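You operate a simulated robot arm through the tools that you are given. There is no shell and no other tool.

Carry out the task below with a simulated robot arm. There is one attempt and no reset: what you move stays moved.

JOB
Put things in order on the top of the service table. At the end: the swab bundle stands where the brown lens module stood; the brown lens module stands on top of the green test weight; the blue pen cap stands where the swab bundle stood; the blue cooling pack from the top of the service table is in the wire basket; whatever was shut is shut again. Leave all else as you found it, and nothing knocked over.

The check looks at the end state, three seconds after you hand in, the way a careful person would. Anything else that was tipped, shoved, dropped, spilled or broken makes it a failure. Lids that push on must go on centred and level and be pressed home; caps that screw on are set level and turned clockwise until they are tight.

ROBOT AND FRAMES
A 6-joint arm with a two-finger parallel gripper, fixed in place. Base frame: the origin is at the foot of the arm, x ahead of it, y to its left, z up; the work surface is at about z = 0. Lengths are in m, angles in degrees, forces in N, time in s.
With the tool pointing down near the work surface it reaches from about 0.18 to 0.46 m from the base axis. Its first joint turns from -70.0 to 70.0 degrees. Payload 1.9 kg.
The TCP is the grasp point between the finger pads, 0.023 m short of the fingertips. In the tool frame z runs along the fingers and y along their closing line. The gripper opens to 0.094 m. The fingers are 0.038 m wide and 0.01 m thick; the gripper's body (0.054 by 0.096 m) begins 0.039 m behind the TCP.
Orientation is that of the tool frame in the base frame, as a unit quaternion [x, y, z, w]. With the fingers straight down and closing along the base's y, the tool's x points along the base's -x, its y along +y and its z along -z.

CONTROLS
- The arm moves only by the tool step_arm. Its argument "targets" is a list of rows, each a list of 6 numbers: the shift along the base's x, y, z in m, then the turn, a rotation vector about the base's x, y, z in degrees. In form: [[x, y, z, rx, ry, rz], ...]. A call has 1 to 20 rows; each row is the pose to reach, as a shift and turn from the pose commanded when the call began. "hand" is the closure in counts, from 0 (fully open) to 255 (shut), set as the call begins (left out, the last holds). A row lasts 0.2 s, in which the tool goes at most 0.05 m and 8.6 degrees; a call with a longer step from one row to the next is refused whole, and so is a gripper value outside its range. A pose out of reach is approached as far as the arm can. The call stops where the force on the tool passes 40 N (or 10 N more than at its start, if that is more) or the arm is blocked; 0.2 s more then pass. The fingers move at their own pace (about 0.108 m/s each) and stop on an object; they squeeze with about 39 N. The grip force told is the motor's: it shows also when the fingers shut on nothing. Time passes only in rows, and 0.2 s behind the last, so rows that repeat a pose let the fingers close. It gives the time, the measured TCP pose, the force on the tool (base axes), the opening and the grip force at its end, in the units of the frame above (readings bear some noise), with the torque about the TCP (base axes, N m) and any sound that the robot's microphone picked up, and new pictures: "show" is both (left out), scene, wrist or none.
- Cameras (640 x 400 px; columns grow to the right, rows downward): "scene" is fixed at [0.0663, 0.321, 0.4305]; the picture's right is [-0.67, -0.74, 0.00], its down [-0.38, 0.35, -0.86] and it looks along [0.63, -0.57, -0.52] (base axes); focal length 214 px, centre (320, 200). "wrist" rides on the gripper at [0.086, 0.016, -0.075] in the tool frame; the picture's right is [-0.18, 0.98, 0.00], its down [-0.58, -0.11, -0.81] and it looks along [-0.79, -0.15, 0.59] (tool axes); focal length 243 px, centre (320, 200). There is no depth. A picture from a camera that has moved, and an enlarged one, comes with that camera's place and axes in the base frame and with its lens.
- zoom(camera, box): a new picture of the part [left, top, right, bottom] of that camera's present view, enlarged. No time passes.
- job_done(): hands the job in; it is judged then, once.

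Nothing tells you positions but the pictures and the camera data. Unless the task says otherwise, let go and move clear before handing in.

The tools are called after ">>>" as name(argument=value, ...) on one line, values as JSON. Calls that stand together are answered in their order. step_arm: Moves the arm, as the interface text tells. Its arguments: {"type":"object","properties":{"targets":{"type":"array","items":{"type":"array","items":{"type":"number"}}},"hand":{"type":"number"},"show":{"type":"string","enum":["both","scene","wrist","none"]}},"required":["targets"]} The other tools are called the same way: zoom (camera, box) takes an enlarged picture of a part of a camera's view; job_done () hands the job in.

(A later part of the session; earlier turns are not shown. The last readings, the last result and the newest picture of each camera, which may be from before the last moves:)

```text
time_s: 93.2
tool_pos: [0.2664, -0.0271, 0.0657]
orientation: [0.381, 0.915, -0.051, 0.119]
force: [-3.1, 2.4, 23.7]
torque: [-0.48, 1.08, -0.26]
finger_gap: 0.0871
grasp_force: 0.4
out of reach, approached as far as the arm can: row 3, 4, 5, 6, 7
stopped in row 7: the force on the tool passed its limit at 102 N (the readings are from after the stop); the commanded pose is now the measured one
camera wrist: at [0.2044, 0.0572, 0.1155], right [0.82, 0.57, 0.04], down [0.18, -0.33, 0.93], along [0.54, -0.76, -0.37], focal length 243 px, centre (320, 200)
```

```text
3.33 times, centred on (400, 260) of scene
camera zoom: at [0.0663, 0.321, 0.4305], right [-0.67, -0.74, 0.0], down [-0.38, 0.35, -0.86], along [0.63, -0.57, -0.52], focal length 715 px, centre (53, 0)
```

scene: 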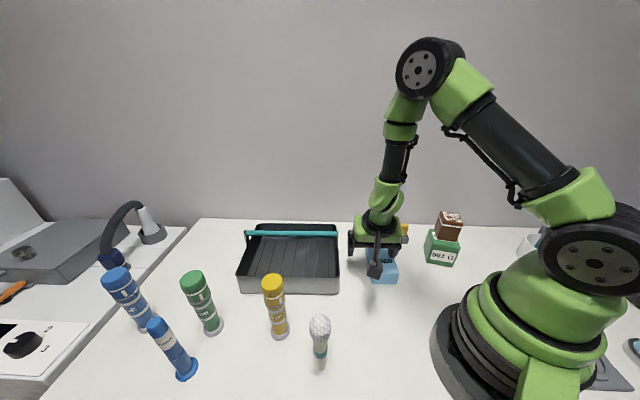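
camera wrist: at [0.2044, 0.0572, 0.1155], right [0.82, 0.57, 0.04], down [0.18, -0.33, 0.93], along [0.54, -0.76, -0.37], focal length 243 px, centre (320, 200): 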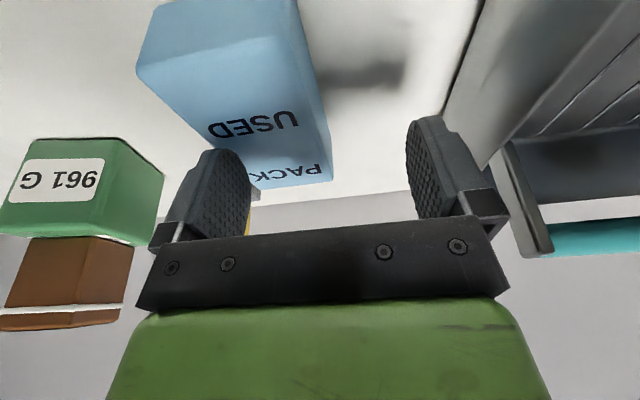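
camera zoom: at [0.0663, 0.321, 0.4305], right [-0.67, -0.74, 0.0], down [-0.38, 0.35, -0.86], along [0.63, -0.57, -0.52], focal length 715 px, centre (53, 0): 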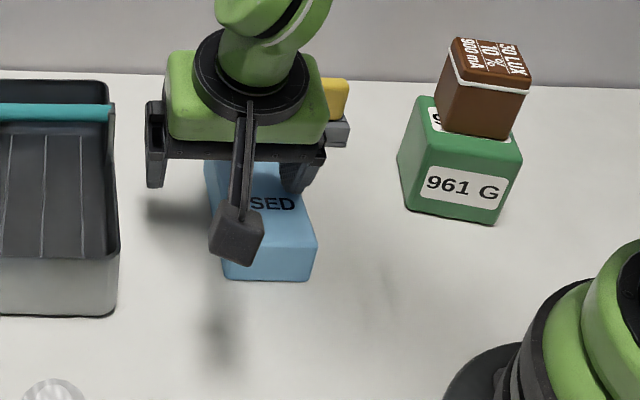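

The lean made the low pose unreachable close to the base and a finger came down on the pack; I back straight up at once and check the pack and its neighbours.

>>> step_arm(targets=[[0, 0, 0.01, 0, 0, 0], [0, 0, 0.03, 0, 0, 0], [0, 0, 0.06, 0, 0, 0], [0, 0, 0.1, 0, 0, 0], [0, 0, 0.14, 0, 0, 0], [0, 0, 0.17, 0, 0, 0]], show="both")

>>> zoom(camera="scene", box=[320, 200, 480, 320])

>>> zoom(camera="wrist", box=[80, 0, 400, 200])

```text
time_s: 94.6
tool_pos: [0.2663, -0.0281, 0.2381]
orientation: [0.38, 0.916, -0.051, 0.119]
force: [0.1, 0.3, 0.8]
torque: [0.0, 0.02, -0.02]
finger_gap: 0.0866
grasp_force: 0.0
camera wrist: at [0.204, 0.0563, 0.2865], right [0.82, 0.57, 0.04], down [0.18, -0.33, 0.93], along [0.54, -0.76, -0.37], focal length 243 px, centre (320, 200)
```

scene: 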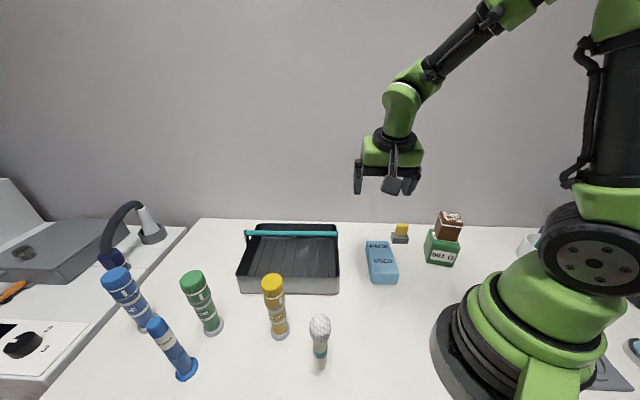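
wrist: 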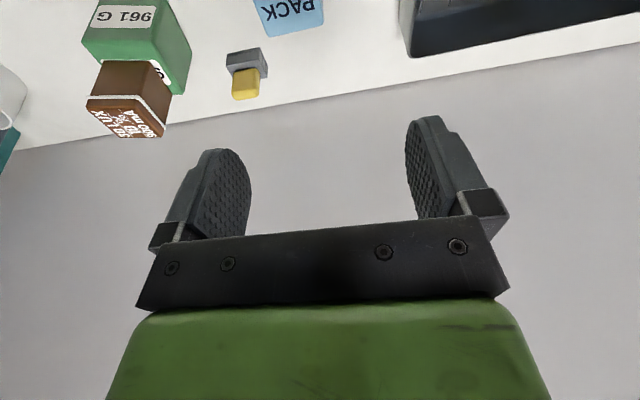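

```text
3.33 times, centred on (400, 260) of scene
camera zoom: at [0.0663, 0.321, 0.4305], right [-0.67, -0.74, 0.0], down [-0.38, 0.35, -0.86], along [0.63, -0.57, -0.52], focal length 715 px, centre (53, 0)
```

zoom: 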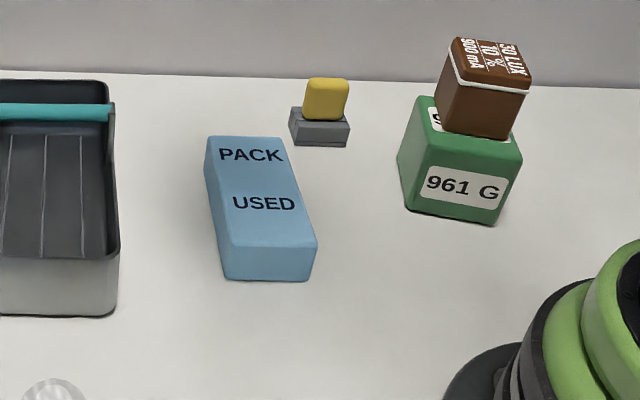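

```text
2.00 times, centred on (240, 100) of wrist
camera zoom: at [0.204, 0.0563, 0.2865], right [0.82, 0.57, 0.04], down [0.18, -0.33, 0.93], along [0.54, -0.76, -0.37], focal length 485 px, centre (480, 400)
```

zoom: 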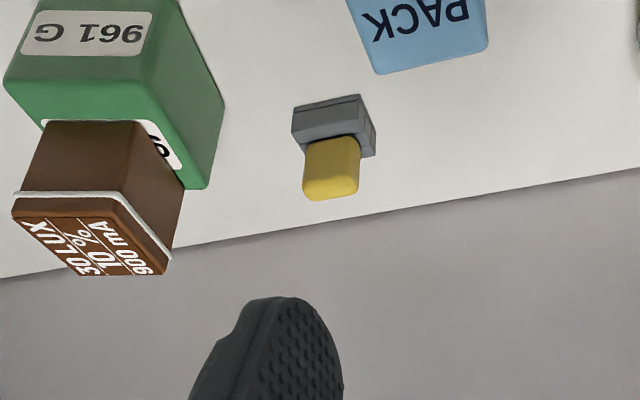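

The pack hasn't moved and everything around is untouched. I reduce the lean to 10° and come over the grip point again, descending in checked stages.

>>> step_arm(targets=[[-0.021, -0.0013, 0, 1.7, 1.7, 0], [-0.0419, -0.0026, 0, 3.39, 3.39, 0], [-0.0419, -0.0026, -0.04, 3.39, 3.39, 0], [-0.0419, -0.0026, -0.08, 3.39, 3.39, 0], [-0.0419, -0.0026, -0.115, 3.39, 3.39, 0], [-0.0419, -0.0026, -0.115, 3.39, 3.39, 0]], hand=20, show="both")

```text
time_s: 96.0
tool_pos: [0.2223, -0.0292, 0.1198]
orientation: [0.382, 0.92, -0.035, 0.079]
force: [-0.4, 0.0, 0.0]
torque: [0.02, -0.05, 0.0]
finger_gap: 0.0868
grasp_force: 0.0
out of reach, approached as far as the arm can: row 5
camera wrist: at [0.1647, 0.0521, 0.1785], right [0.82, 0.57, 0.03], down [0.23, -0.38, 0.89], along [0.52, -0.73, -0.45], focal length 243 px, centre (320, 200)
```

scene: 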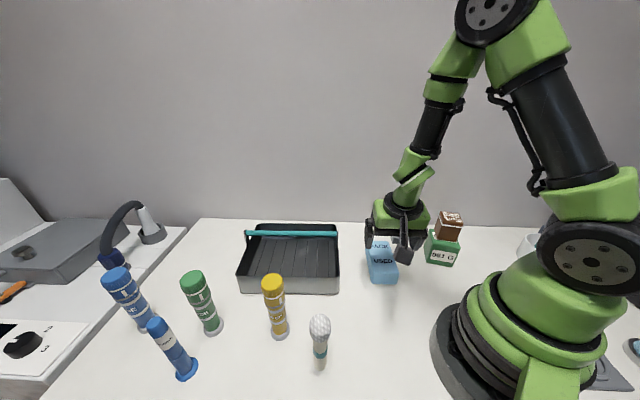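
wrist: 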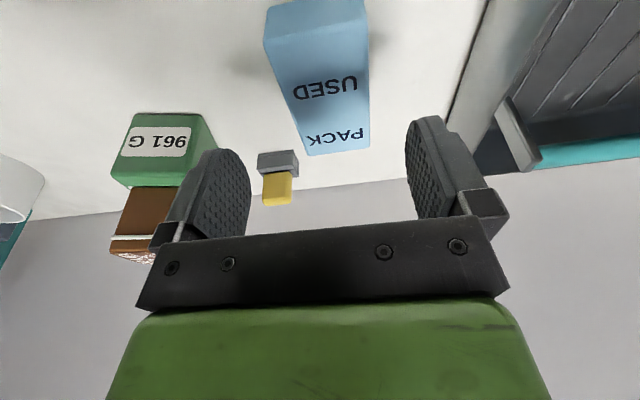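

The wrist is near a fold limit this close to the base with a lean. So I'll first pick the pack vertically at its centre, shift it a little outward on the table with a handier heading, and then regrip it. I go up, untilt and centre over the pack.

>>> step_arm(targets=[[0, 0, 0.03, 0, 0, 0], [0.005, -0.005, 0.06, 3.5, 3.5, 0], [0.015, -0.015, 0.08, 7.07, 7.07, 0], [0.022, -0.0218, 0.08, 7.07, 7.07, 0], [0.022, -0.0218, 0.08, 7.07, 7.07, 0]], show="both")

>>> zoom(camera="wrist", box=[200, 0, 440, 150])

```text
time_s: 97.2
tool_pos: [0.2458, -0.0523, 0.2019]
orientation: [0.384, 0.923, -0.002, -0.001]
force: [0.0, 0.7, 0.2]
torque: [0.01, 0.0, 0.0]
finger_gap: 0.0866
grasp_force: 0.0
out of reach, approached as far as the arm can: row 1
camera wrist: at [0.1956, 0.0213, 0.2754], right [0.83, 0.56, 0.0], down [0.34, -0.49, 0.81], along [0.45, -0.67, -0.59], focal length 243 px, centre (320, 200)
```

scene: 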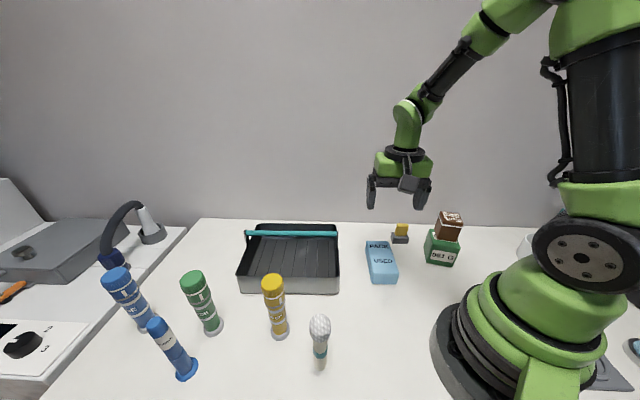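
wrist: 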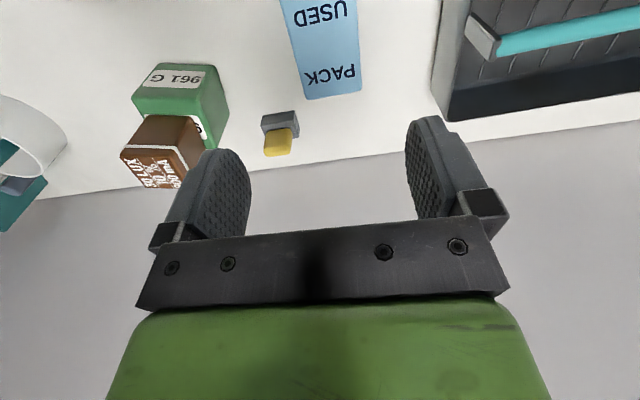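

```text
2.67 times, centred on (320, 75) of wrist
camera zoom: at [0.1956, 0.0213, 0.2754], right [0.83, 0.56, 0.0], down [0.34, -0.49, 0.81], along [0.45, -0.67, -0.59], focal length 647 px, centre (320, 533)
```

zoom: 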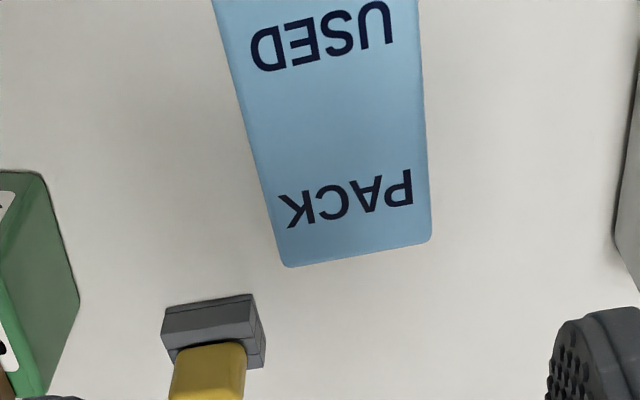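

Centred on the pack, tool vertical. I descend in stages.

>>> step_arm(targets=[[0.001, 0.001, -0.03, 0, 0, 0], [0.001, 0.001, -0.06, 0, 0, 0], [0.001, 0.001, -0.09, 0, 0, 0], [0.001, 0.001, -0.11, 0, 0, 0], [0.001, 0.001, -0.11, 0, 0, 0]], show="wrist")

```text
time_s: 98.4
tool_pos: [0.2463, -0.0499, 0.0921]
orientation: [0.384, 0.923, -0.003, -0.001]
force: [-0.5, 0.1, 0.0]
torque: [-0.01, 0.02, 0.03]
finger_gap: 0.0866
grasp_force: 0.1
camera wrist: at [0.1966, 0.0232, 0.1656], right [0.83, 0.56, 0.0], down [0.34, -0.49, 0.81], along [0.45, -0.67, -0.59], focal length 243 px, centre (320, 200)
```

wrist: 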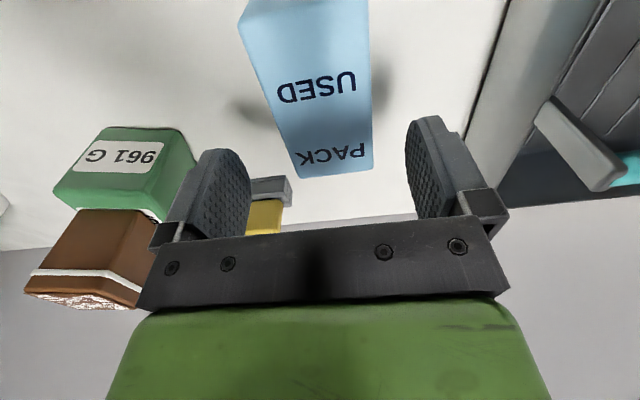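

>>> step_arm(targets=[[0, 0, -0.02, 0, 0, 0], [0, 0, -0.04, 0, 0, 0], [0, 0, -0.055, 0, 0, 0], [0, 0, -0.06, 0, 0, 0], [0, 0, -0.06, 0, 0, 0]], show="both")

>>> zoom(camera="scene", box=[320, 200, 480, 320])

```text
time_s: 99.6
tool_pos: [0.2461, -0.0512, 0.0323]
orientation: [0.384, 0.923, -0.001, -0.001]
force: [-0.3, 0.7, 0.4]
torque: [0.02, -0.01, 0.01]
finger_gap: 0.0864
grasp_force: 0.0
camera wrist: at [0.1967, 0.0214, 0.1058], right [0.83, 0.56, 0.0], down [0.34, -0.49, 0.81], along [0.45, -0.67, -0.59], focal length 243 px, centre (320, 200)
```

scene: 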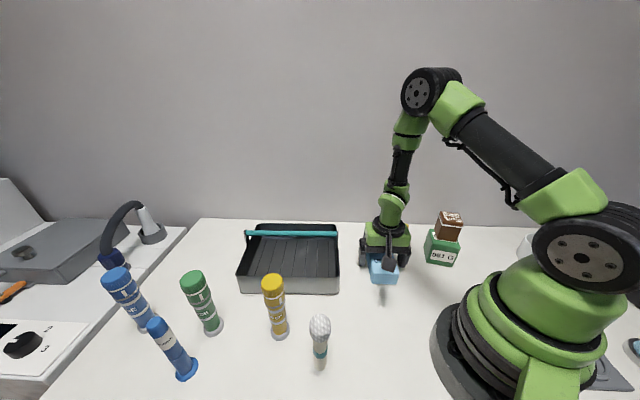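
wrist: 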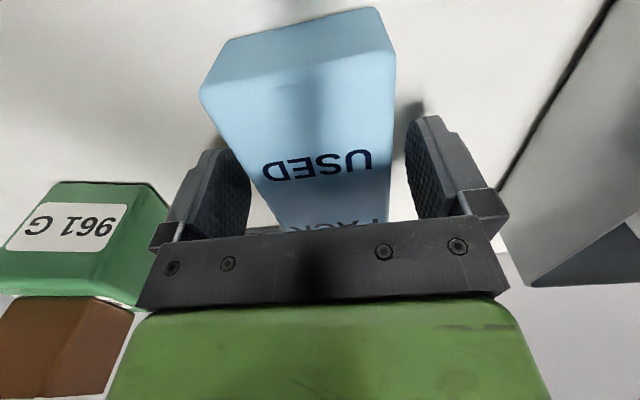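

```text
3.33 times, centred on (400, 260) of scene
camera zoom: at [0.0663, 0.321, 0.4305], right [-0.67, -0.74, 0.0], down [-0.38, 0.35, -0.86], along [0.63, -0.57, -0.52], focal length 715 px, centre (53, 0)
```

zoom: 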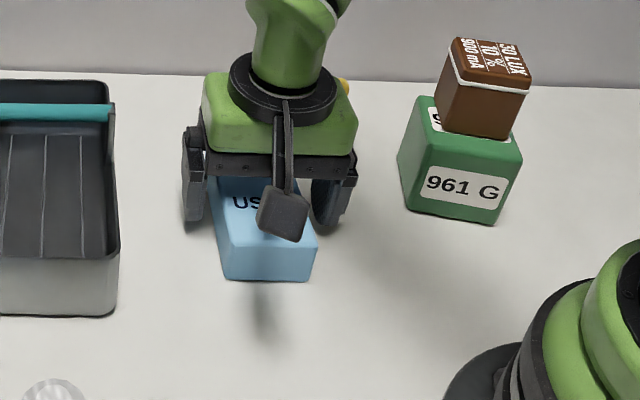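

Fingers straddle the pack. I close on it.

>>> step_arm(targets=[[0, 0, 0, 0, 0, 0], [0, 0, 0, 0, 0, 0], [0, 0, 0, 0, 0, 0], [0, 0, 0, 0, 0, 0], [0, 0, 0, 0, 0, 0]], hand=255, show="none")

>>> step_arm(targets=[[0, 0, 0.001, 0, 0, 0], [0, 0, 0.003, 0, 0, 0], [0, 0, 0.006, 0, 0, 0], [0, 0, 0.01, 0, 0, 0], [0, 0, 0.015, 0, 0, 0], [0, 0, 0.02, 0, 0, 0]], show="both")

>>> zoom(camera="scene", box=[320, 200, 480, 320])

```text
time_s: 100.8
tool_pos: [0.247, -0.0517, 0.0327]
orientation: [0.384, 0.923, -0.002, -0.002]
force: [-0.2, -0.2, -0.3]
torque: [0.01, 0.0, 0.03]
finger_gap: 0.0599
grasp_force: 38.8
```

```text
time_s: 102.2
tool_pos: [0.2476, -0.0503, 0.052]
orientation: [0.383, 0.924, -0.003, -0.001]
force: [0.1, 0.0, -1.9]
torque: [-0.04, -0.01, -0.05]
finger_gap: 0.0597
grasp_force: 39.3
camera wrist: at [0.1979, 0.0226, 0.1254], right [0.83, 0.56, 0.0], down [0.34, -0.49, 0.81], along [0.45, -0.67, -0.59], focal length 243 px, centre (320, 200)
```

scene: 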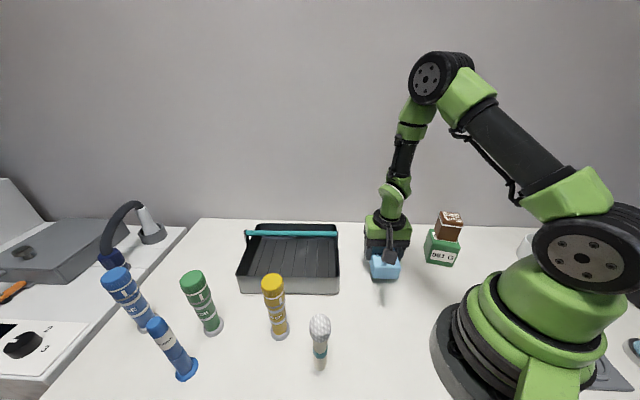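
wrist: 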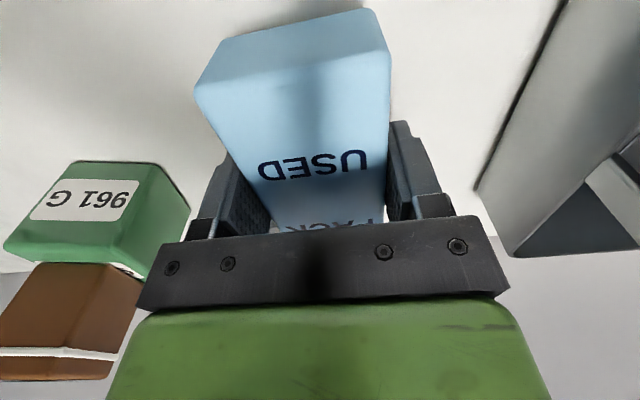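

```text
3.33 times, centred on (400, 260) of scene
camera zoom: at [0.0663, 0.321, 0.4305], right [-0.67, -0.74, 0.0], down [-0.38, 0.35, -0.86], along [0.63, -0.57, -0.52], focal length 715 px, centre (53, 0)
```

zoom: 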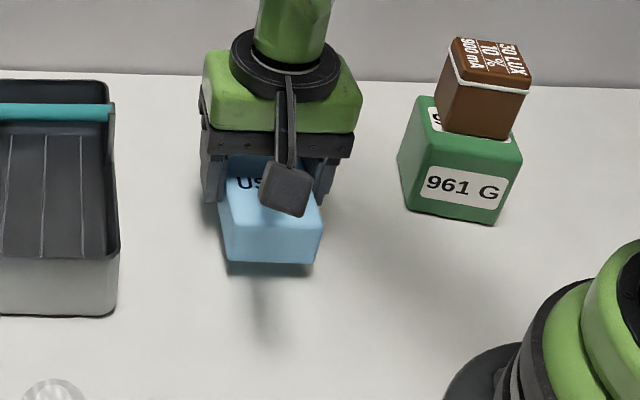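

Held level, about 200 g. I move it outward and turn it to a −15° heading.

>>> step_arm(targets=[[0, 0, 0.006, 0, 0, 0], [0, 0, 0.016, 0, 0, 0], [0.002, -0.001, 0.028, 0, 0, 1], [0.007, -0.003, 0.038, 0, 0, 3.5], [0.014, -0.0063, 0.04, 0, 0, 7], [0.022, -0.0098, 0.04, 0, 0, 10.5], [0.031, -0.0139, 0.04, 0, 0, 14], [0.04, -0.0179, 0.04, 0, 0, 17.5], [0.049, -0.0219, 0.04, 0, 0, 21], [0.057, -0.0255, 0.04, 0, 0, 24.5], [0.064, -0.0286, 0.04, 0, 0, 27.5], [0.0685, -0.0306, 0.04, 0, 0, 29.3], [0.0705, -0.0315, 0.04, 0, 0, 30], [0.0705, -0.0315, 0.04, 0, 0, 30]], show="both")

```text
time_s: 105.2
tool_pos: [0.3175, -0.0817, 0.0911]
orientation: [0.131, 0.991, -0.003, -0.001]
force: [-0.8, 0.5, -1.9]
torque: [0.0, -0.01, 0.0]
finger_gap: 0.0596
grasp_force: 39.1
camera wrist: at [0.238, -0.0435, 0.165], right [0.43, 0.9, 0.0], down [0.53, -0.25, 0.81], along [0.73, -0.35, -0.59], focal length 243 px, centre (320, 200)
```

scene: 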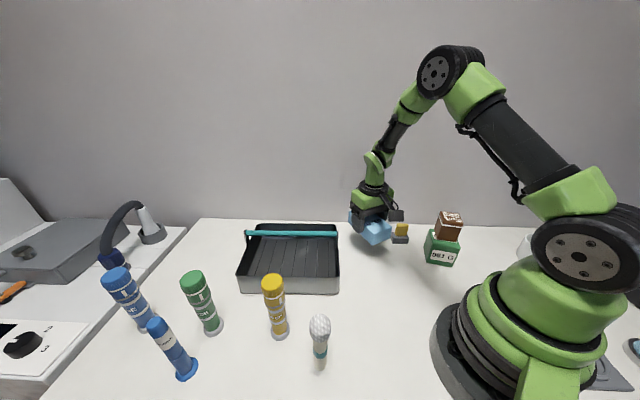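
wrist: 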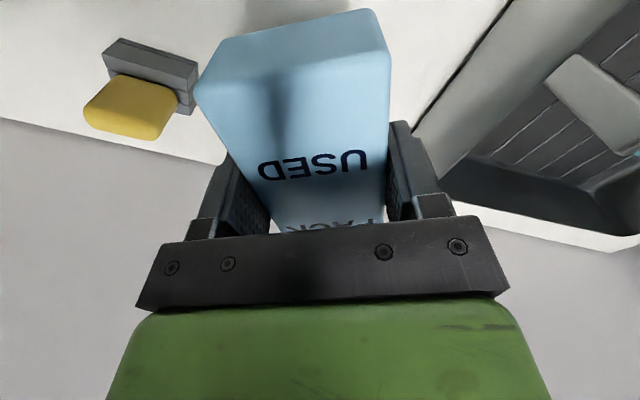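

Now I set it down there.

>>> step_arm(targets=[[0, 0, -0.006, 0, 0, 0], [0, 0, -0.016, 0, 0, 0], [0, 0, -0.028, 0, 0, 0], [0, 0, -0.04, 0, 0, 0], [0, 0, -0.05, 0, 0, 0], [0, 0, -0.056, 0, 0, 0], [0, 0, -0.0585, 0, 0, 0], [0, 0, -0.0595, 0, 0, 0], [0, 0, -0.0595, 0, 0, 0]], show="none")

```text
time_s: 107.2
tool_pos: [0.3179, -0.0829, 0.0312]
orientation: [0.131, 0.991, -0.002, 0.0]
force: [-4.8, -2.8, 29.9]
torque: [0.52, 0.64, 0.0]
finger_gap: 0.0594
grasp_force: 38.7
```

>>> step_arm(targets=[[0, 0, 0.0008, 0, 0, 0], [0, 0, 0.0008, 0, 0, 0]], show="none")

>>> step_arm(targets=[[0, 0, 0, 0, 0, 0], [0, 0, 0, 0, 0, 0], [0, 0, 0, 0, 0, 0]], hand=20, show="wrist")

>>> step_arm(targets=[[0, 0, 0.01, 0, 0, 0], [0, 0, 0.04, 0, 0, 0], [0, 0, 0.08, 0, 0, 0], [-0.02, 0.005, 0.12, 0, 0, 0], [-0.05, 0.012, 0.15, 0, 0, 0], [-0.08, 0.02, 0.17, 0, 0, 0], [-0.08, 0.02, 0.17, 0, 0, 0]], show="both")

>>> zoom(camera="wrist", box=[180, 0, 480, 200])

>>> zoom(camera="scene", box=[300, 200, 440, 300])

```text
time_s: 107.8
tool_pos: [0.3191, -0.0837, 0.0319]
orientation: [0.131, 0.991, -0.003, 0.001]
force: [-3.0, 1.5, 20.5]
torque: [0.27, -0.38, -0.17]
finger_gap: 0.0597
grasp_force: 38.9
```

```text
time_s: 108.6
tool_pos: [0.3177, -0.0825, 0.0317]
orientation: [0.131, 0.991, -0.002, 0.0]
force: [0.2, 1.0, 1.0]
torque: [-0.02, 0.01, -0.02]
finger_gap: 0.0868
grasp_force: 0.1
camera wrist: at [0.2382, -0.0441, 0.1055], right [0.43, 0.9, 0.0], down [0.53, -0.25, 0.81], along [0.73, -0.35, -0.59], focal length 243 px, centre (320, 200)
```

wrist: 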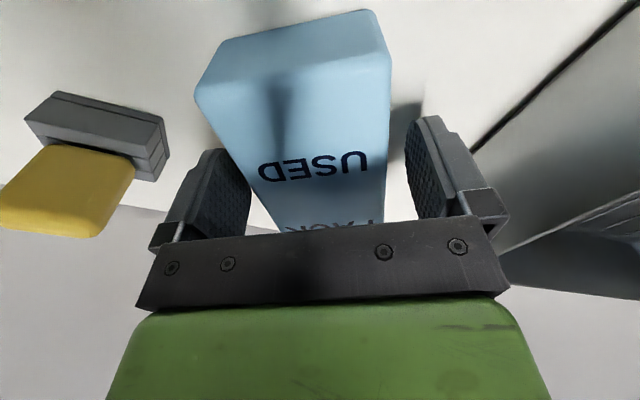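

```text
time_s: 110.2
tool_pos: [0.2404, -0.0632, 0.2027]
orientation: [0.131, 0.991, -0.003, 0.0]
force: [-0.7, 0.7, 0.2]
torque: [0.0, -0.01, -0.01]
finger_gap: 0.0865
grasp_force: 0.1
camera wrist: at [0.1605, -0.0247, 0.2771], right [0.43, 0.9, 0.0], down [0.53, -0.25, 0.81], along [0.73, -0.35, -0.59], focal length 243 px, centre (320, 200)
```

scene: 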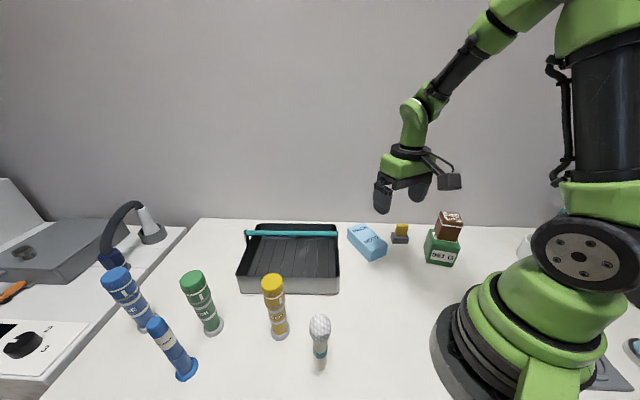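
wrist: 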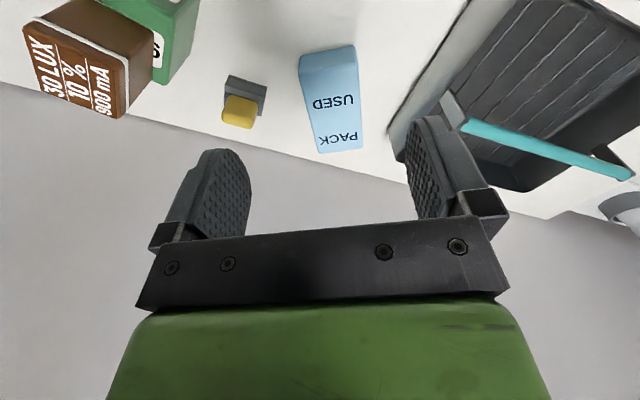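

```text
2.00 times, centred on (330, 100) of wrist
camera zoom: at [0.1605, -0.0247, 0.2771], right [0.43, 0.9, 0.0], down [0.53, -0.25, 0.81], along [0.73, -0.35, -0.59], focal length 485 px, centre (300, 400)
```

zoom: 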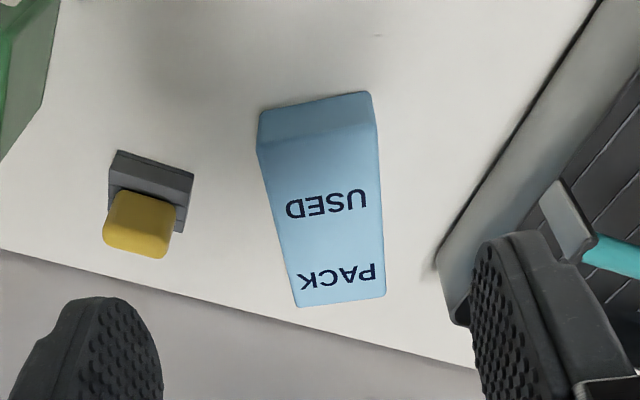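

```text
4.00 times, centred on (370, 250) of scene
camera zoom: at [0.0663, 0.321, 0.4305], right [-0.67, -0.74, 0.0], down [-0.38, 0.35, -0.86], along [0.63, -0.57, -0.52], focal length 858 px, centre (120, 0)
```

zoom: 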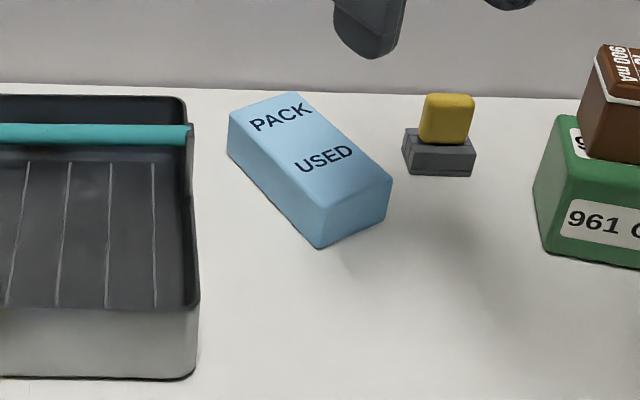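

The pack now lies at about (0.319, -0.082), heading −15°. I lean the tool 17° and come over a grip point 30 mm toward its near end.

>>> step_arm(targets=[[0.015, -0.0035, 0, -2.2, -8.21, 0], [0.03, -0.007, 0, -4.4, -16.42, 0], [0.0519, -0.0123, 0, -4.4, -16.42, 0], [0.0519, -0.0123, -0.03, -4.4, -16.42, 0], [0.0519, -0.0123, -0.06, -4.4, -16.42, 0], [0.0519, -0.0123, -0.08, -4.4, -16.42, 0], [0.0519, -0.0123, -0.08, -4.4, -16.42, 0]], show="both")

```text
time_s: 111.8
tool_pos: [0.2886, -0.0743, 0.1248]
orientation: [0.129, 0.981, -0.019, 0.147]
force: [0.3, 0.2, -0.3]
torque: [0.03, 0.02, 0.01]
finger_gap: 0.0866
grasp_force: 0.0
out of reach, approached as far as the arm can: row 6
camera wrist: at [0.1923, -0.0315, 0.1692], right [0.42, 0.9, 0.06], down [0.28, -0.19, 0.94], along [0.86, -0.38, -0.33], focal length 243 px, centre (320, 200)
```

scene: 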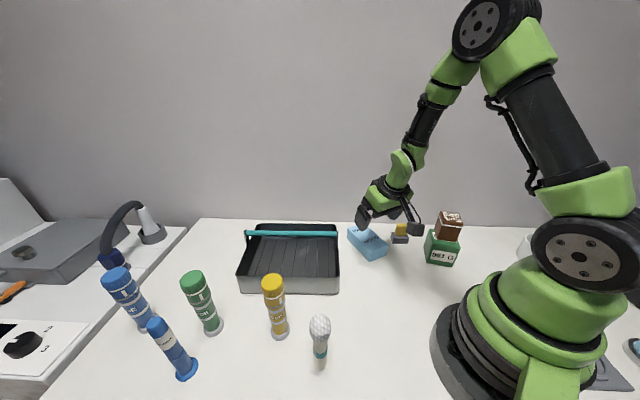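
wrist: 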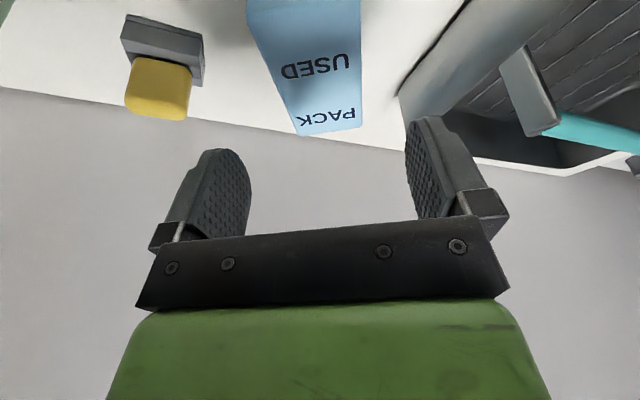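

The limit seems to be the wrist passing through its straight position during fast descent. I'll test a slow descent here, staying above the pack.

>>> step_arm(targets=[[0, 0, -0.002, 0, 0, 0], [0, 0, -0.004, 0, 0, 0], [0, 0, -0.007, 0, 0, 0], [0, 0, -0.01, 0, 0, 0], [0, 0, -0.013, 0, 0, 0], [0, 0, -0.016, 0, 0, 0], [0, 0, -0.019, 0, 0, 0], [0, 0, -0.022, 0, 0, 0], [0, 0, -0.025, 0, 0, 0], [0, 0, -0.028, 0, 0, 0], [0, 0, -0.03, 0, 0, 0], [0, 0, -0.03, 0, 0, 0]], show="both")

```text
time_s: 114.4
tool_pos: [0.2886, -0.0746, 0.0915]
orientation: [0.13, 0.98, -0.021, 0.146]
force: [0.3, -1.4, -0.2]
torque: [0.01, 0.01, 0.02]
finger_gap: 0.0871
grasp_force: 0.1
camera wrist: at [0.1925, -0.032, 0.1368], right [0.43, 0.9, 0.05], down [0.28, -0.18, 0.94], along [0.86, -0.39, -0.33], focal length 243 px, centre (320, 200)
```

scene: 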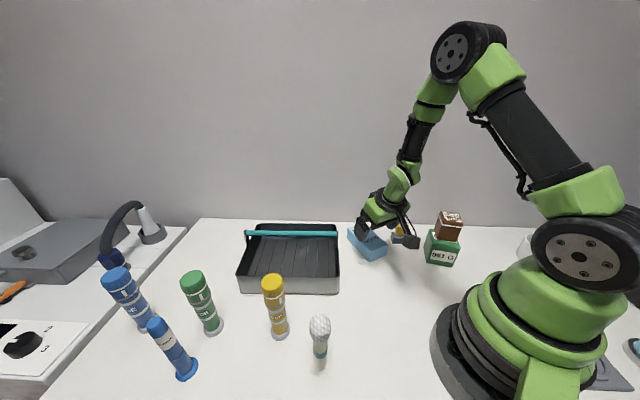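
wrist: 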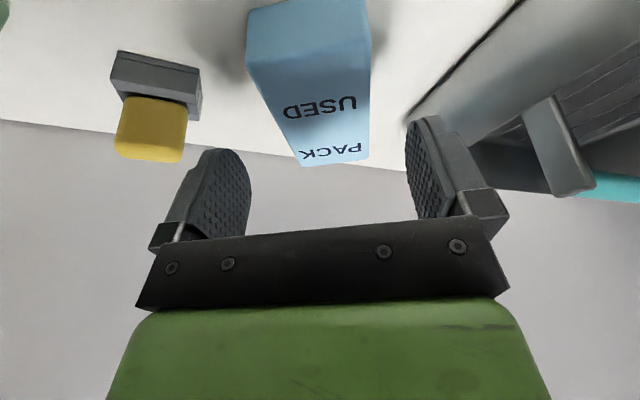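

That works cleanly when slow. I continue the slow descent to grip height.

>>> step_arm(targets=[[0, 0, -0.004, 0, 0, 0], [0, 0, -0.008, 0, 0, 0], [0, 0, -0.012, 0, 0, 0], [0, 0, -0.016, 0, 0, 0], [0, 0, -0.02, 0, 0, 0], [0, 0, -0.024, 0, 0, 0], [0, 0, -0.028, 0, 0, 0], [0, 0, -0.032, 0, 0, 0], [0, 0, -0.036, 0, 0, 0], [0, 0, -0.04, 0, 0, 0], [0, 0, -0.044, 0, 0, 0], [0, 0, -0.048, 0, 0, 0], [0, 0, -0.052, 0, 0, 0], [0, 0, -0.0555, 0, 0, 0], [0, 0, -0.0555, 0, 0, 0]], show="both")

>>> zoom(camera="wrist", box=[160, 0, 480, 240])

>>> zoom(camera="scene", box=[300, 180, 440, 280])

```text
time_s: 117.6
tool_pos: [0.2888, -0.0748, 0.0369]
orientation: [0.13, 0.98, -0.021, 0.147]
force: [0.5, 0.3, 0.2]
torque: [-0.02, 0.02, -0.01]
finger_gap: 0.0868
grasp_force: 0.1
camera wrist: at [0.1922, -0.0318, 0.0821], right [0.43, 0.9, 0.05], down [0.28, -0.18, 0.94], along [0.86, -0.39, -0.33], focal length 243 px, centre (320, 200)
```

scene: 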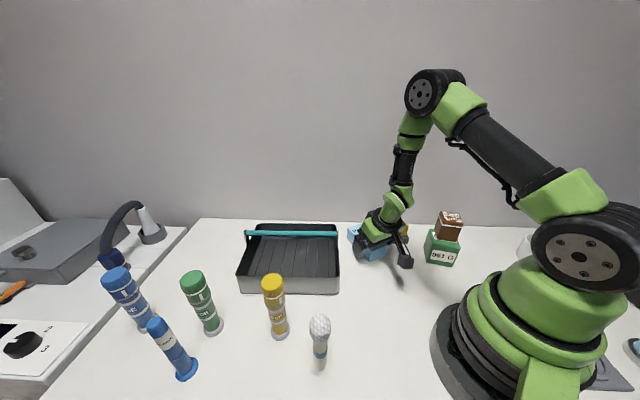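
wrist: 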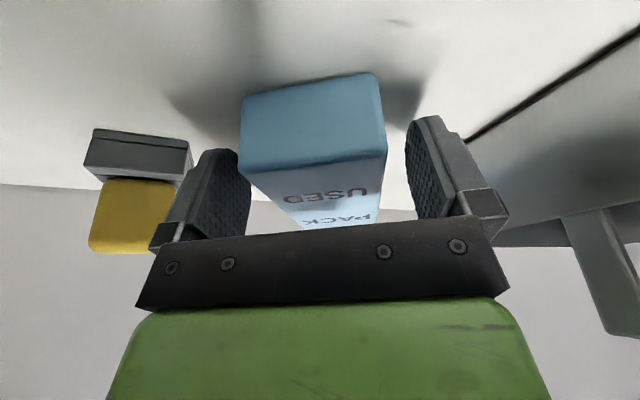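

```text
1.67 times, centred on (320, 120) of wrist
camera zoom: at [0.1922, -0.0318, 0.0821], right [0.43, 0.9, 0.05], down [0.28, -0.18, 0.94], along [0.86, -0.39, -0.33], focal length 404 px, centre (320, 333)
```

zoom: 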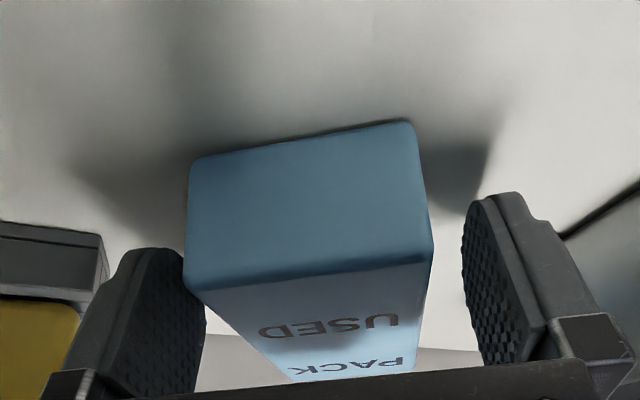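

```text
4.00 times, centred on (370, 230) of scene
camera zoom: at [0.0663, 0.321, 0.4305], right [-0.67, -0.74, 0.0], down [-0.38, 0.35, -0.86], along [0.63, -0.57, -0.52], focal length 858 px, centre (120, 80)
```

zoom: 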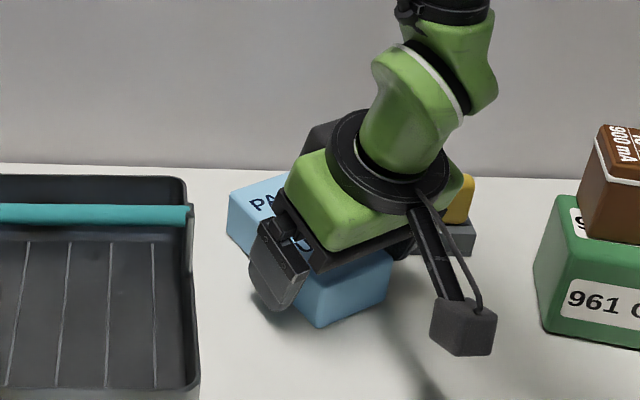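

The near end of the pack is about 25 mm behind the grasp point, as planned. I close.

>>> step_arm(targets=[[0, 0, 0, 0, 0, 0], [0, 0, 0, 0, 0, 0], [0, 0, 0, 0, 0, 0], [0, 0, 0, 0, 0, 0], [0, 0, 0, 0, 0, 0]], hand=255, show="wrist")

>>> step_arm(targets=[[0, 0, 0.001, 0, 0, 0], [0, 0, 0.002, 0, 0, 0], [0, 0, 0.004, 0, 0, 0], [0, 0, 0.006, 0, 0, 0], [0, 0, 0.009, 0, 0, 0], [0, 0, 0.012, 0, 0, 0], [0, 0, 0.016, 0, 0, 0], [0, 0, 0.02, 0, 0, 0]], show="both")

>>> zoom(camera="scene", box=[300, 180, 440, 280])

>>> zoom(camera="wrist", box=[160, 0, 480, 240])

```text
time_s: 118.8
tool_pos: [0.2895, -0.0742, 0.0372]
orientation: [0.13, 0.98, -0.021, 0.146]
force: [-1.0, 0.0, -0.3]
torque: [0.03, 0.0, 0.01]
finger_gap: 0.0596
grasp_force: 39.1
camera wrist: at [0.1921, -0.0317, 0.0822], right [0.43, 0.9, 0.05], down [0.28, -0.18, 0.94], along [0.86, -0.39, -0.33], focal length 243 px, centre (320, 200)
```

wrist: 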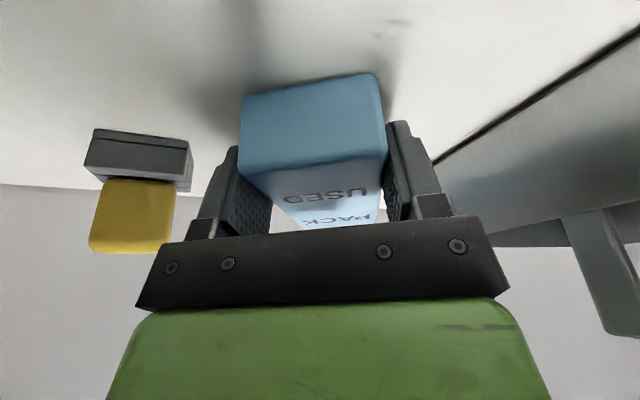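

```text
time_s: 120.6
tool_pos: [0.288, -0.0745, 0.0576]
orientation: [0.131, 0.98, -0.021, 0.147]
force: [1.2, 0.7, -1.8]
torque: [0.03, 0.02, 0.01]
finger_gap: 0.0594
grasp_force: 38.7
camera wrist: at [0.1917, -0.0315, 0.1025], right [0.43, 0.9, 0.05], down [0.28, -0.18, 0.94], along [0.86, -0.39, -0.33], focal length 243 px, centre (320, 200)
```

scene: 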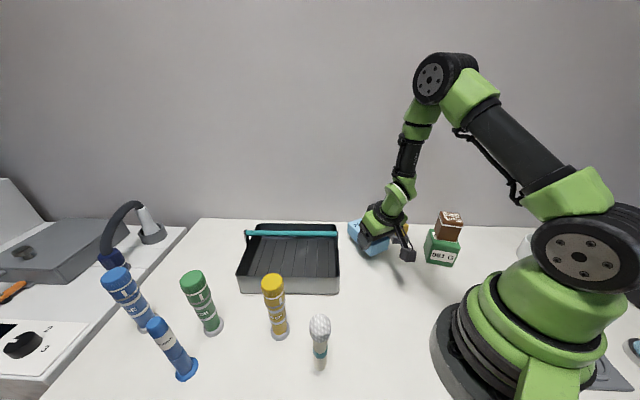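
wrist: 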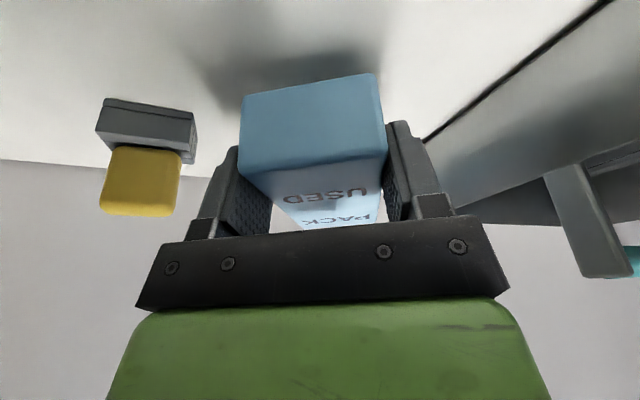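

```text
4.00 times, centred on (370, 230) of scene
camera zoom: at [0.0663, 0.321, 0.4305], right [-0.67, -0.74, 0.0], down [-0.38, 0.35, -0.86], along [0.63, -0.57, -0.52], focal length 858 px, centre (120, 80)
```

zoom: 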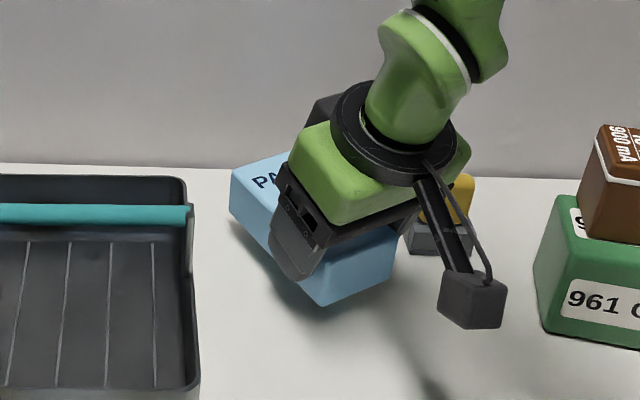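

```text
1.67 times, centred on (320, 120) of wrist
camera zoom: at [0.1917, -0.0315, 0.1025], right [0.43, 0.9, 0.05], down [0.28, -0.18, 0.94], along [0.86, -0.39, -0.33], focal length 404 px, centre (320, 333)
```

zoom: 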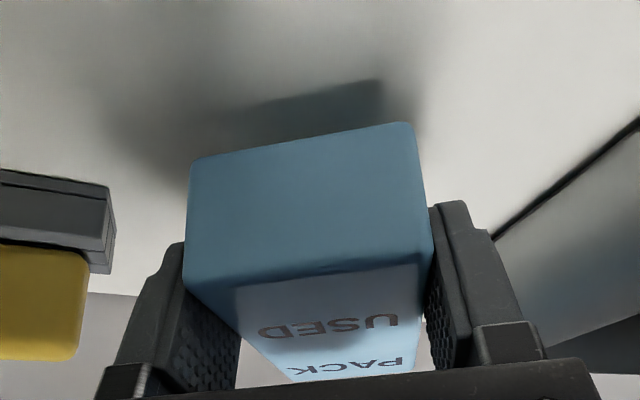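

Firm and level. I raise it slowly through the wrist's straight position.

>>> step_arm(targets=[[0, 0, 0.003, 0, 0, 0], [0, 0, 0.007, 0, 0, 0], [0, 0, 0.011, 0, 0, 0], [0, 0, 0.015, 0, 0, 0], [0, 0, 0.019, 0, 0, 0], [0, 0, 0.023, 0, 0, 0], [0, 0, 0.027, 0, 0, 0], [0, 0, 0.031, 0, 0, 0], [0, 0, 0.035, 0, 0, 0], [0, 0, 0.039, 0, 0, 0], [0, 0, 0.042, 0, 0, 0], [0, 0, 0.045, 0, 0, 0], [0, 0, 0.048, 0, 0, 0], [0, 0, 0.051, 0, 0, 0], [0, 0, 0.054, 0, 0, 0], [0, 0, 0.057, 0, 0, 0], [0, 0, 0.06, 0, 0, 0], [0, 0, 0.063, 0, 0, 0], [0, 0, 0.066, 0, 0, 0], [0, 0, 0.069, 0, 0, 0]], show="wrist")

>>> step_arm(targets=[[0, 0, 0.003, 0, 0, 0], [0, 0, 0.007, 0, 0, 0], [0, 0, 0.012, 0, 0, 0], [0, 0, 0.018, 0, 0, 0], [0, 0, 0.025, 0, 0, 0], [0, 0, 0.033, 0, 0, 0], [0, 0, 0.042, 0, 0, 0], [0, 0, 0.052, 0, 0, 0], [0, 0, 0.062, 0, 0, 0], [0, 0, 0.072, 0, 0, 0], [0, 0, 0.082, 0, 0, 0], [0, 0, 0.092, 0, 0, 0], [0, 0, 0.1, 0, 0, 0], [0, 0, 0.104, 0, 0, 0]], show="both")

```text
time_s: 124.8
tool_pos: [0.2889, -0.0744, 0.1262]
orientation: [0.13, 0.98, -0.021, 0.147]
force: [0.6, 0.9, -2.1]
torque: [0.01, 0.04, -0.04]
finger_gap: 0.0595
grasp_force: 38.7
camera wrist: at [0.192, -0.0317, 0.1711], right [0.43, 0.9, 0.05], down [0.28, -0.19, 0.94], along [0.86, -0.39, -0.33], focal length 243 px, centre (320, 200)
```

wrist: 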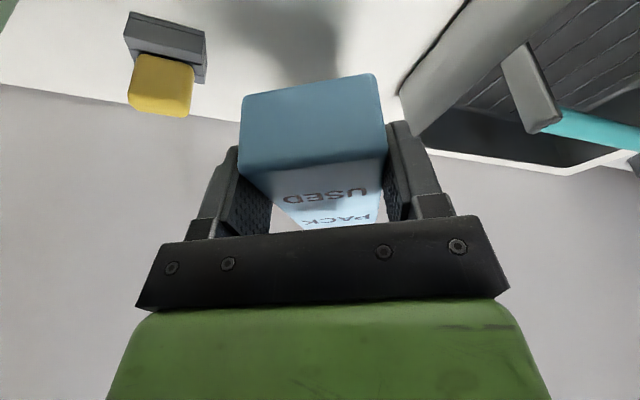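

```text
time_s: 127.8
tool_pos: [0.2894, -0.0732, 0.2308]
orientation: [0.13, 0.981, -0.022, 0.145]
force: [-0.3, -0.3, -0.8]
torque: [0.0, 0.04, -0.04]
finger_gap: 0.0594
grasp_force: 39.1
out of reach, approached as far as the arm can: row 2, 3, 4
camera wrist: at [0.192, -0.0315, 0.2753], right [0.43, 0.9, 0.05], down [0.28, -0.18, 0.94], along [0.86, -0.39, -0.33], focal length 243 px, centre (320, 200)
```

scene: 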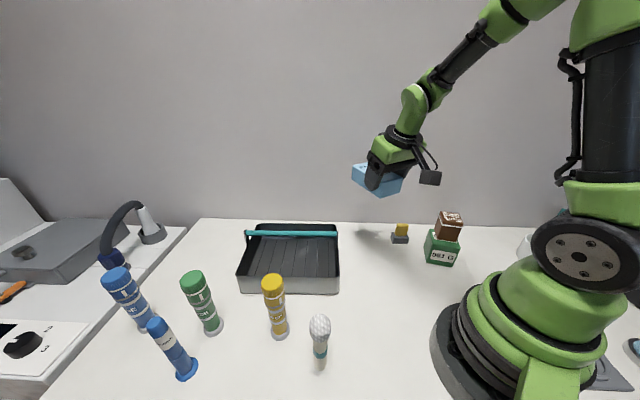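
wrist: 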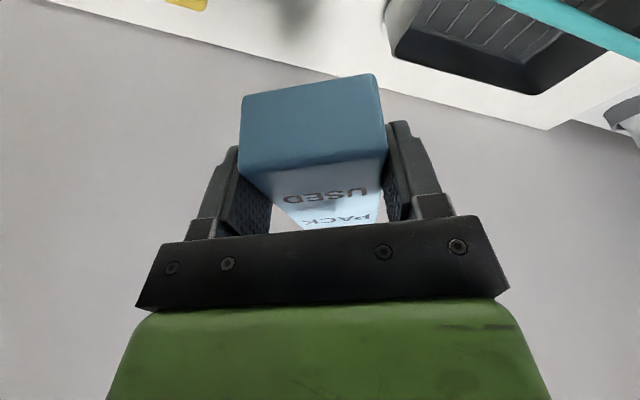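

Still firmly held. Now I carry it over the basket's front side, turning it to the basket's own heading.

>>> step_arm(targets=[[0.0016, 0.0057, 0, 0, 0, -0.6], [0.0055, 0.0199, 0, 0, 0, -2], [0.0117, 0.0427, 0, 0, 0, -4.3], [0.0195, 0.0711, 0, 0, 0, -7.2], [0.0273, 0.0996, 0, 0, 0, -10], [0.0351, 0.128, 0, 0, 0, -12.9], [0.0429, 0.1565, 0, 0, 0, -15.7], [0.0507, 0.1849, 0, 0, 0, -18.6], [0.0585, 0.2134, 0, 0, 0, -21.5], [0.0663, 0.2418, 0, 0, 0, -24.3], [0.0725, 0.2646, 0, 0, 0, -26.6], [0.0764, 0.2788, 0, 0, 0, -28], [0.078, 0.2845, 0, 0, 0, -28.6], [0.078, 0.2845, 0, 0, 0, -28.6]], show="both")

>>> zoom(camera="scene", box=[160, 120, 380, 320])

```text
time_s: 130.8
tool_pos: [0.366, 0.2095, 0.2303]
orientation: [0.368, 0.918, -0.057, 0.136]
force: [-0.3, 0.3, -1.2]
torque: [0.05, 0.07, 0.0]
finger_gap: 0.0595
grasp_force: 39.3
camera wrist: at [0.3023, 0.2938, 0.2755], right [0.81, 0.59, 0.05], down [0.16, -0.3, 0.94], along [0.57, -0.75, -0.33], focal length 243 px, centre (320, 200)
```

scene: 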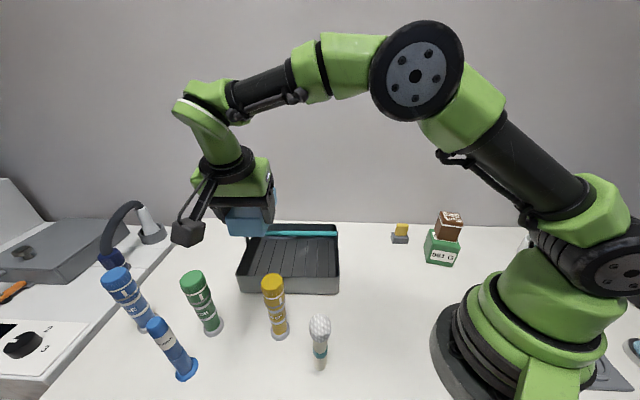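
wrist: 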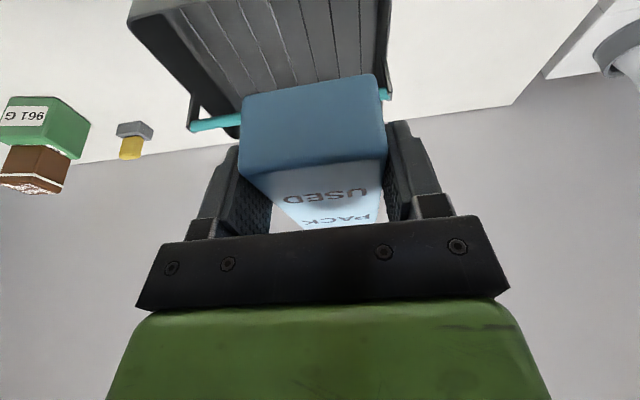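

```text
2.00 times, centred on (270, 220) of scene
camera zoom: at [0.0663, 0.321, 0.4304], right [-0.67, -0.74, 0.0], down [-0.38, 0.35, -0.86], along [0.63, -0.57, -0.52], focal length 429 px, centre (420, 160)
```

zoom: 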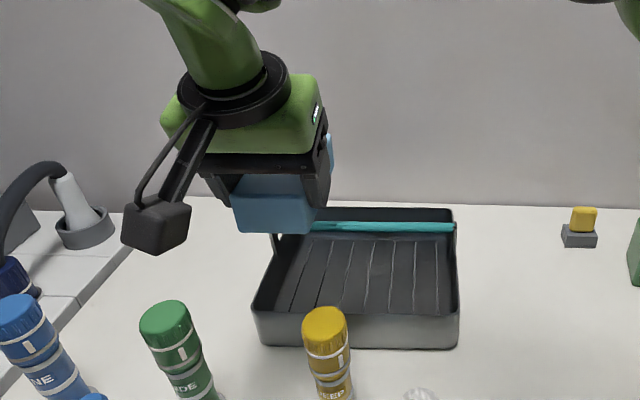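

Measured handle ends agree with my basket frame (u≈0.09 m behind the front, z≈0.10 m). Now I pitch the pack 20° nose-down, high above the basket.

>>> step_arm(targets=[[0, 0, 0, 1.5, 1.6, 0], [0, 0, 0, 4.2, 4.4, 0], [0, 0, 0, 7.2, 7.53, 0], [0, 0, 0, 10.2, 10.67, 0], [0, 0, 0, 12.6, 13.2, 0], [0, 0, 0, 13.82, 14.46, 0], [0, 0, 0, 13.82, 14.46, 0]], show="both")

>>> zoom(camera="scene", box=[160, 120, 380, 320])

```text
time_s: 132.4
tool_pos: [0.367, 0.2114, 0.2299]
orientation: [0.372, 0.928, 0.008, -0.025]
force: [0.2, 0.3, -2.0]
torque: [0.04, 0.03, -0.03]
finger_gap: 0.0596
grasp_force: 39.3
camera wrist: at [0.3183, 0.2788, 0.3075], right [0.81, 0.58, -0.01], down [0.38, -0.51, 0.78], along [0.45, -0.63, -0.63], focal length 243 px, centre (320, 200)
```

scene: 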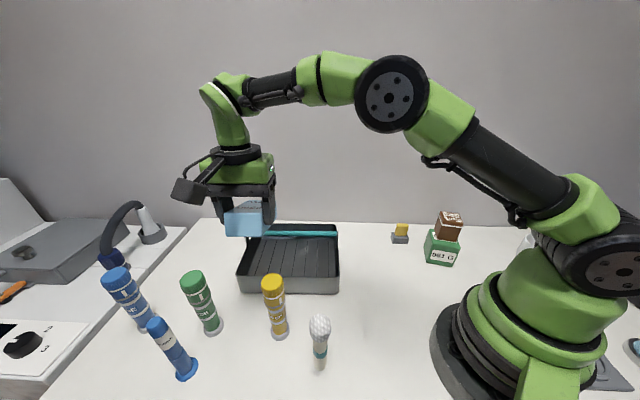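
wrist: 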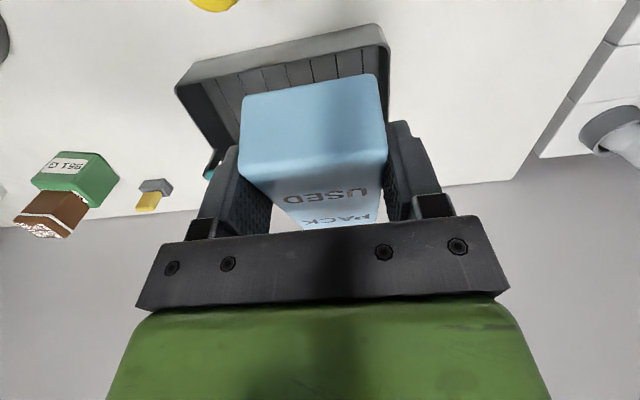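

```text
2.00 times, centred on (270, 220) of scene
camera zoom: at [0.0663, 0.321, 0.4304], right [-0.67, -0.74, 0.0], down [-0.38, 0.35, -0.86], along [0.63, -0.57, -0.52], focal length 429 px, centre (420, 160)
```

zoom: 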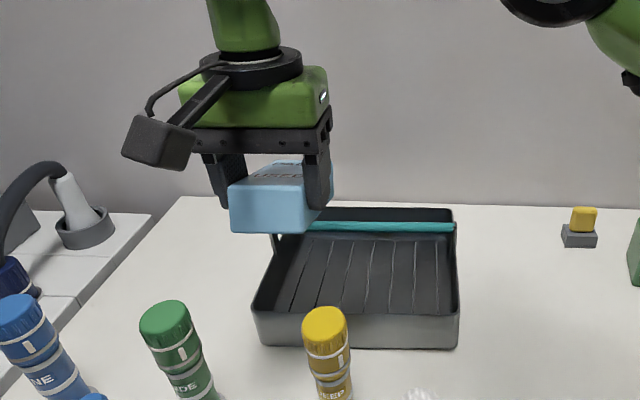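

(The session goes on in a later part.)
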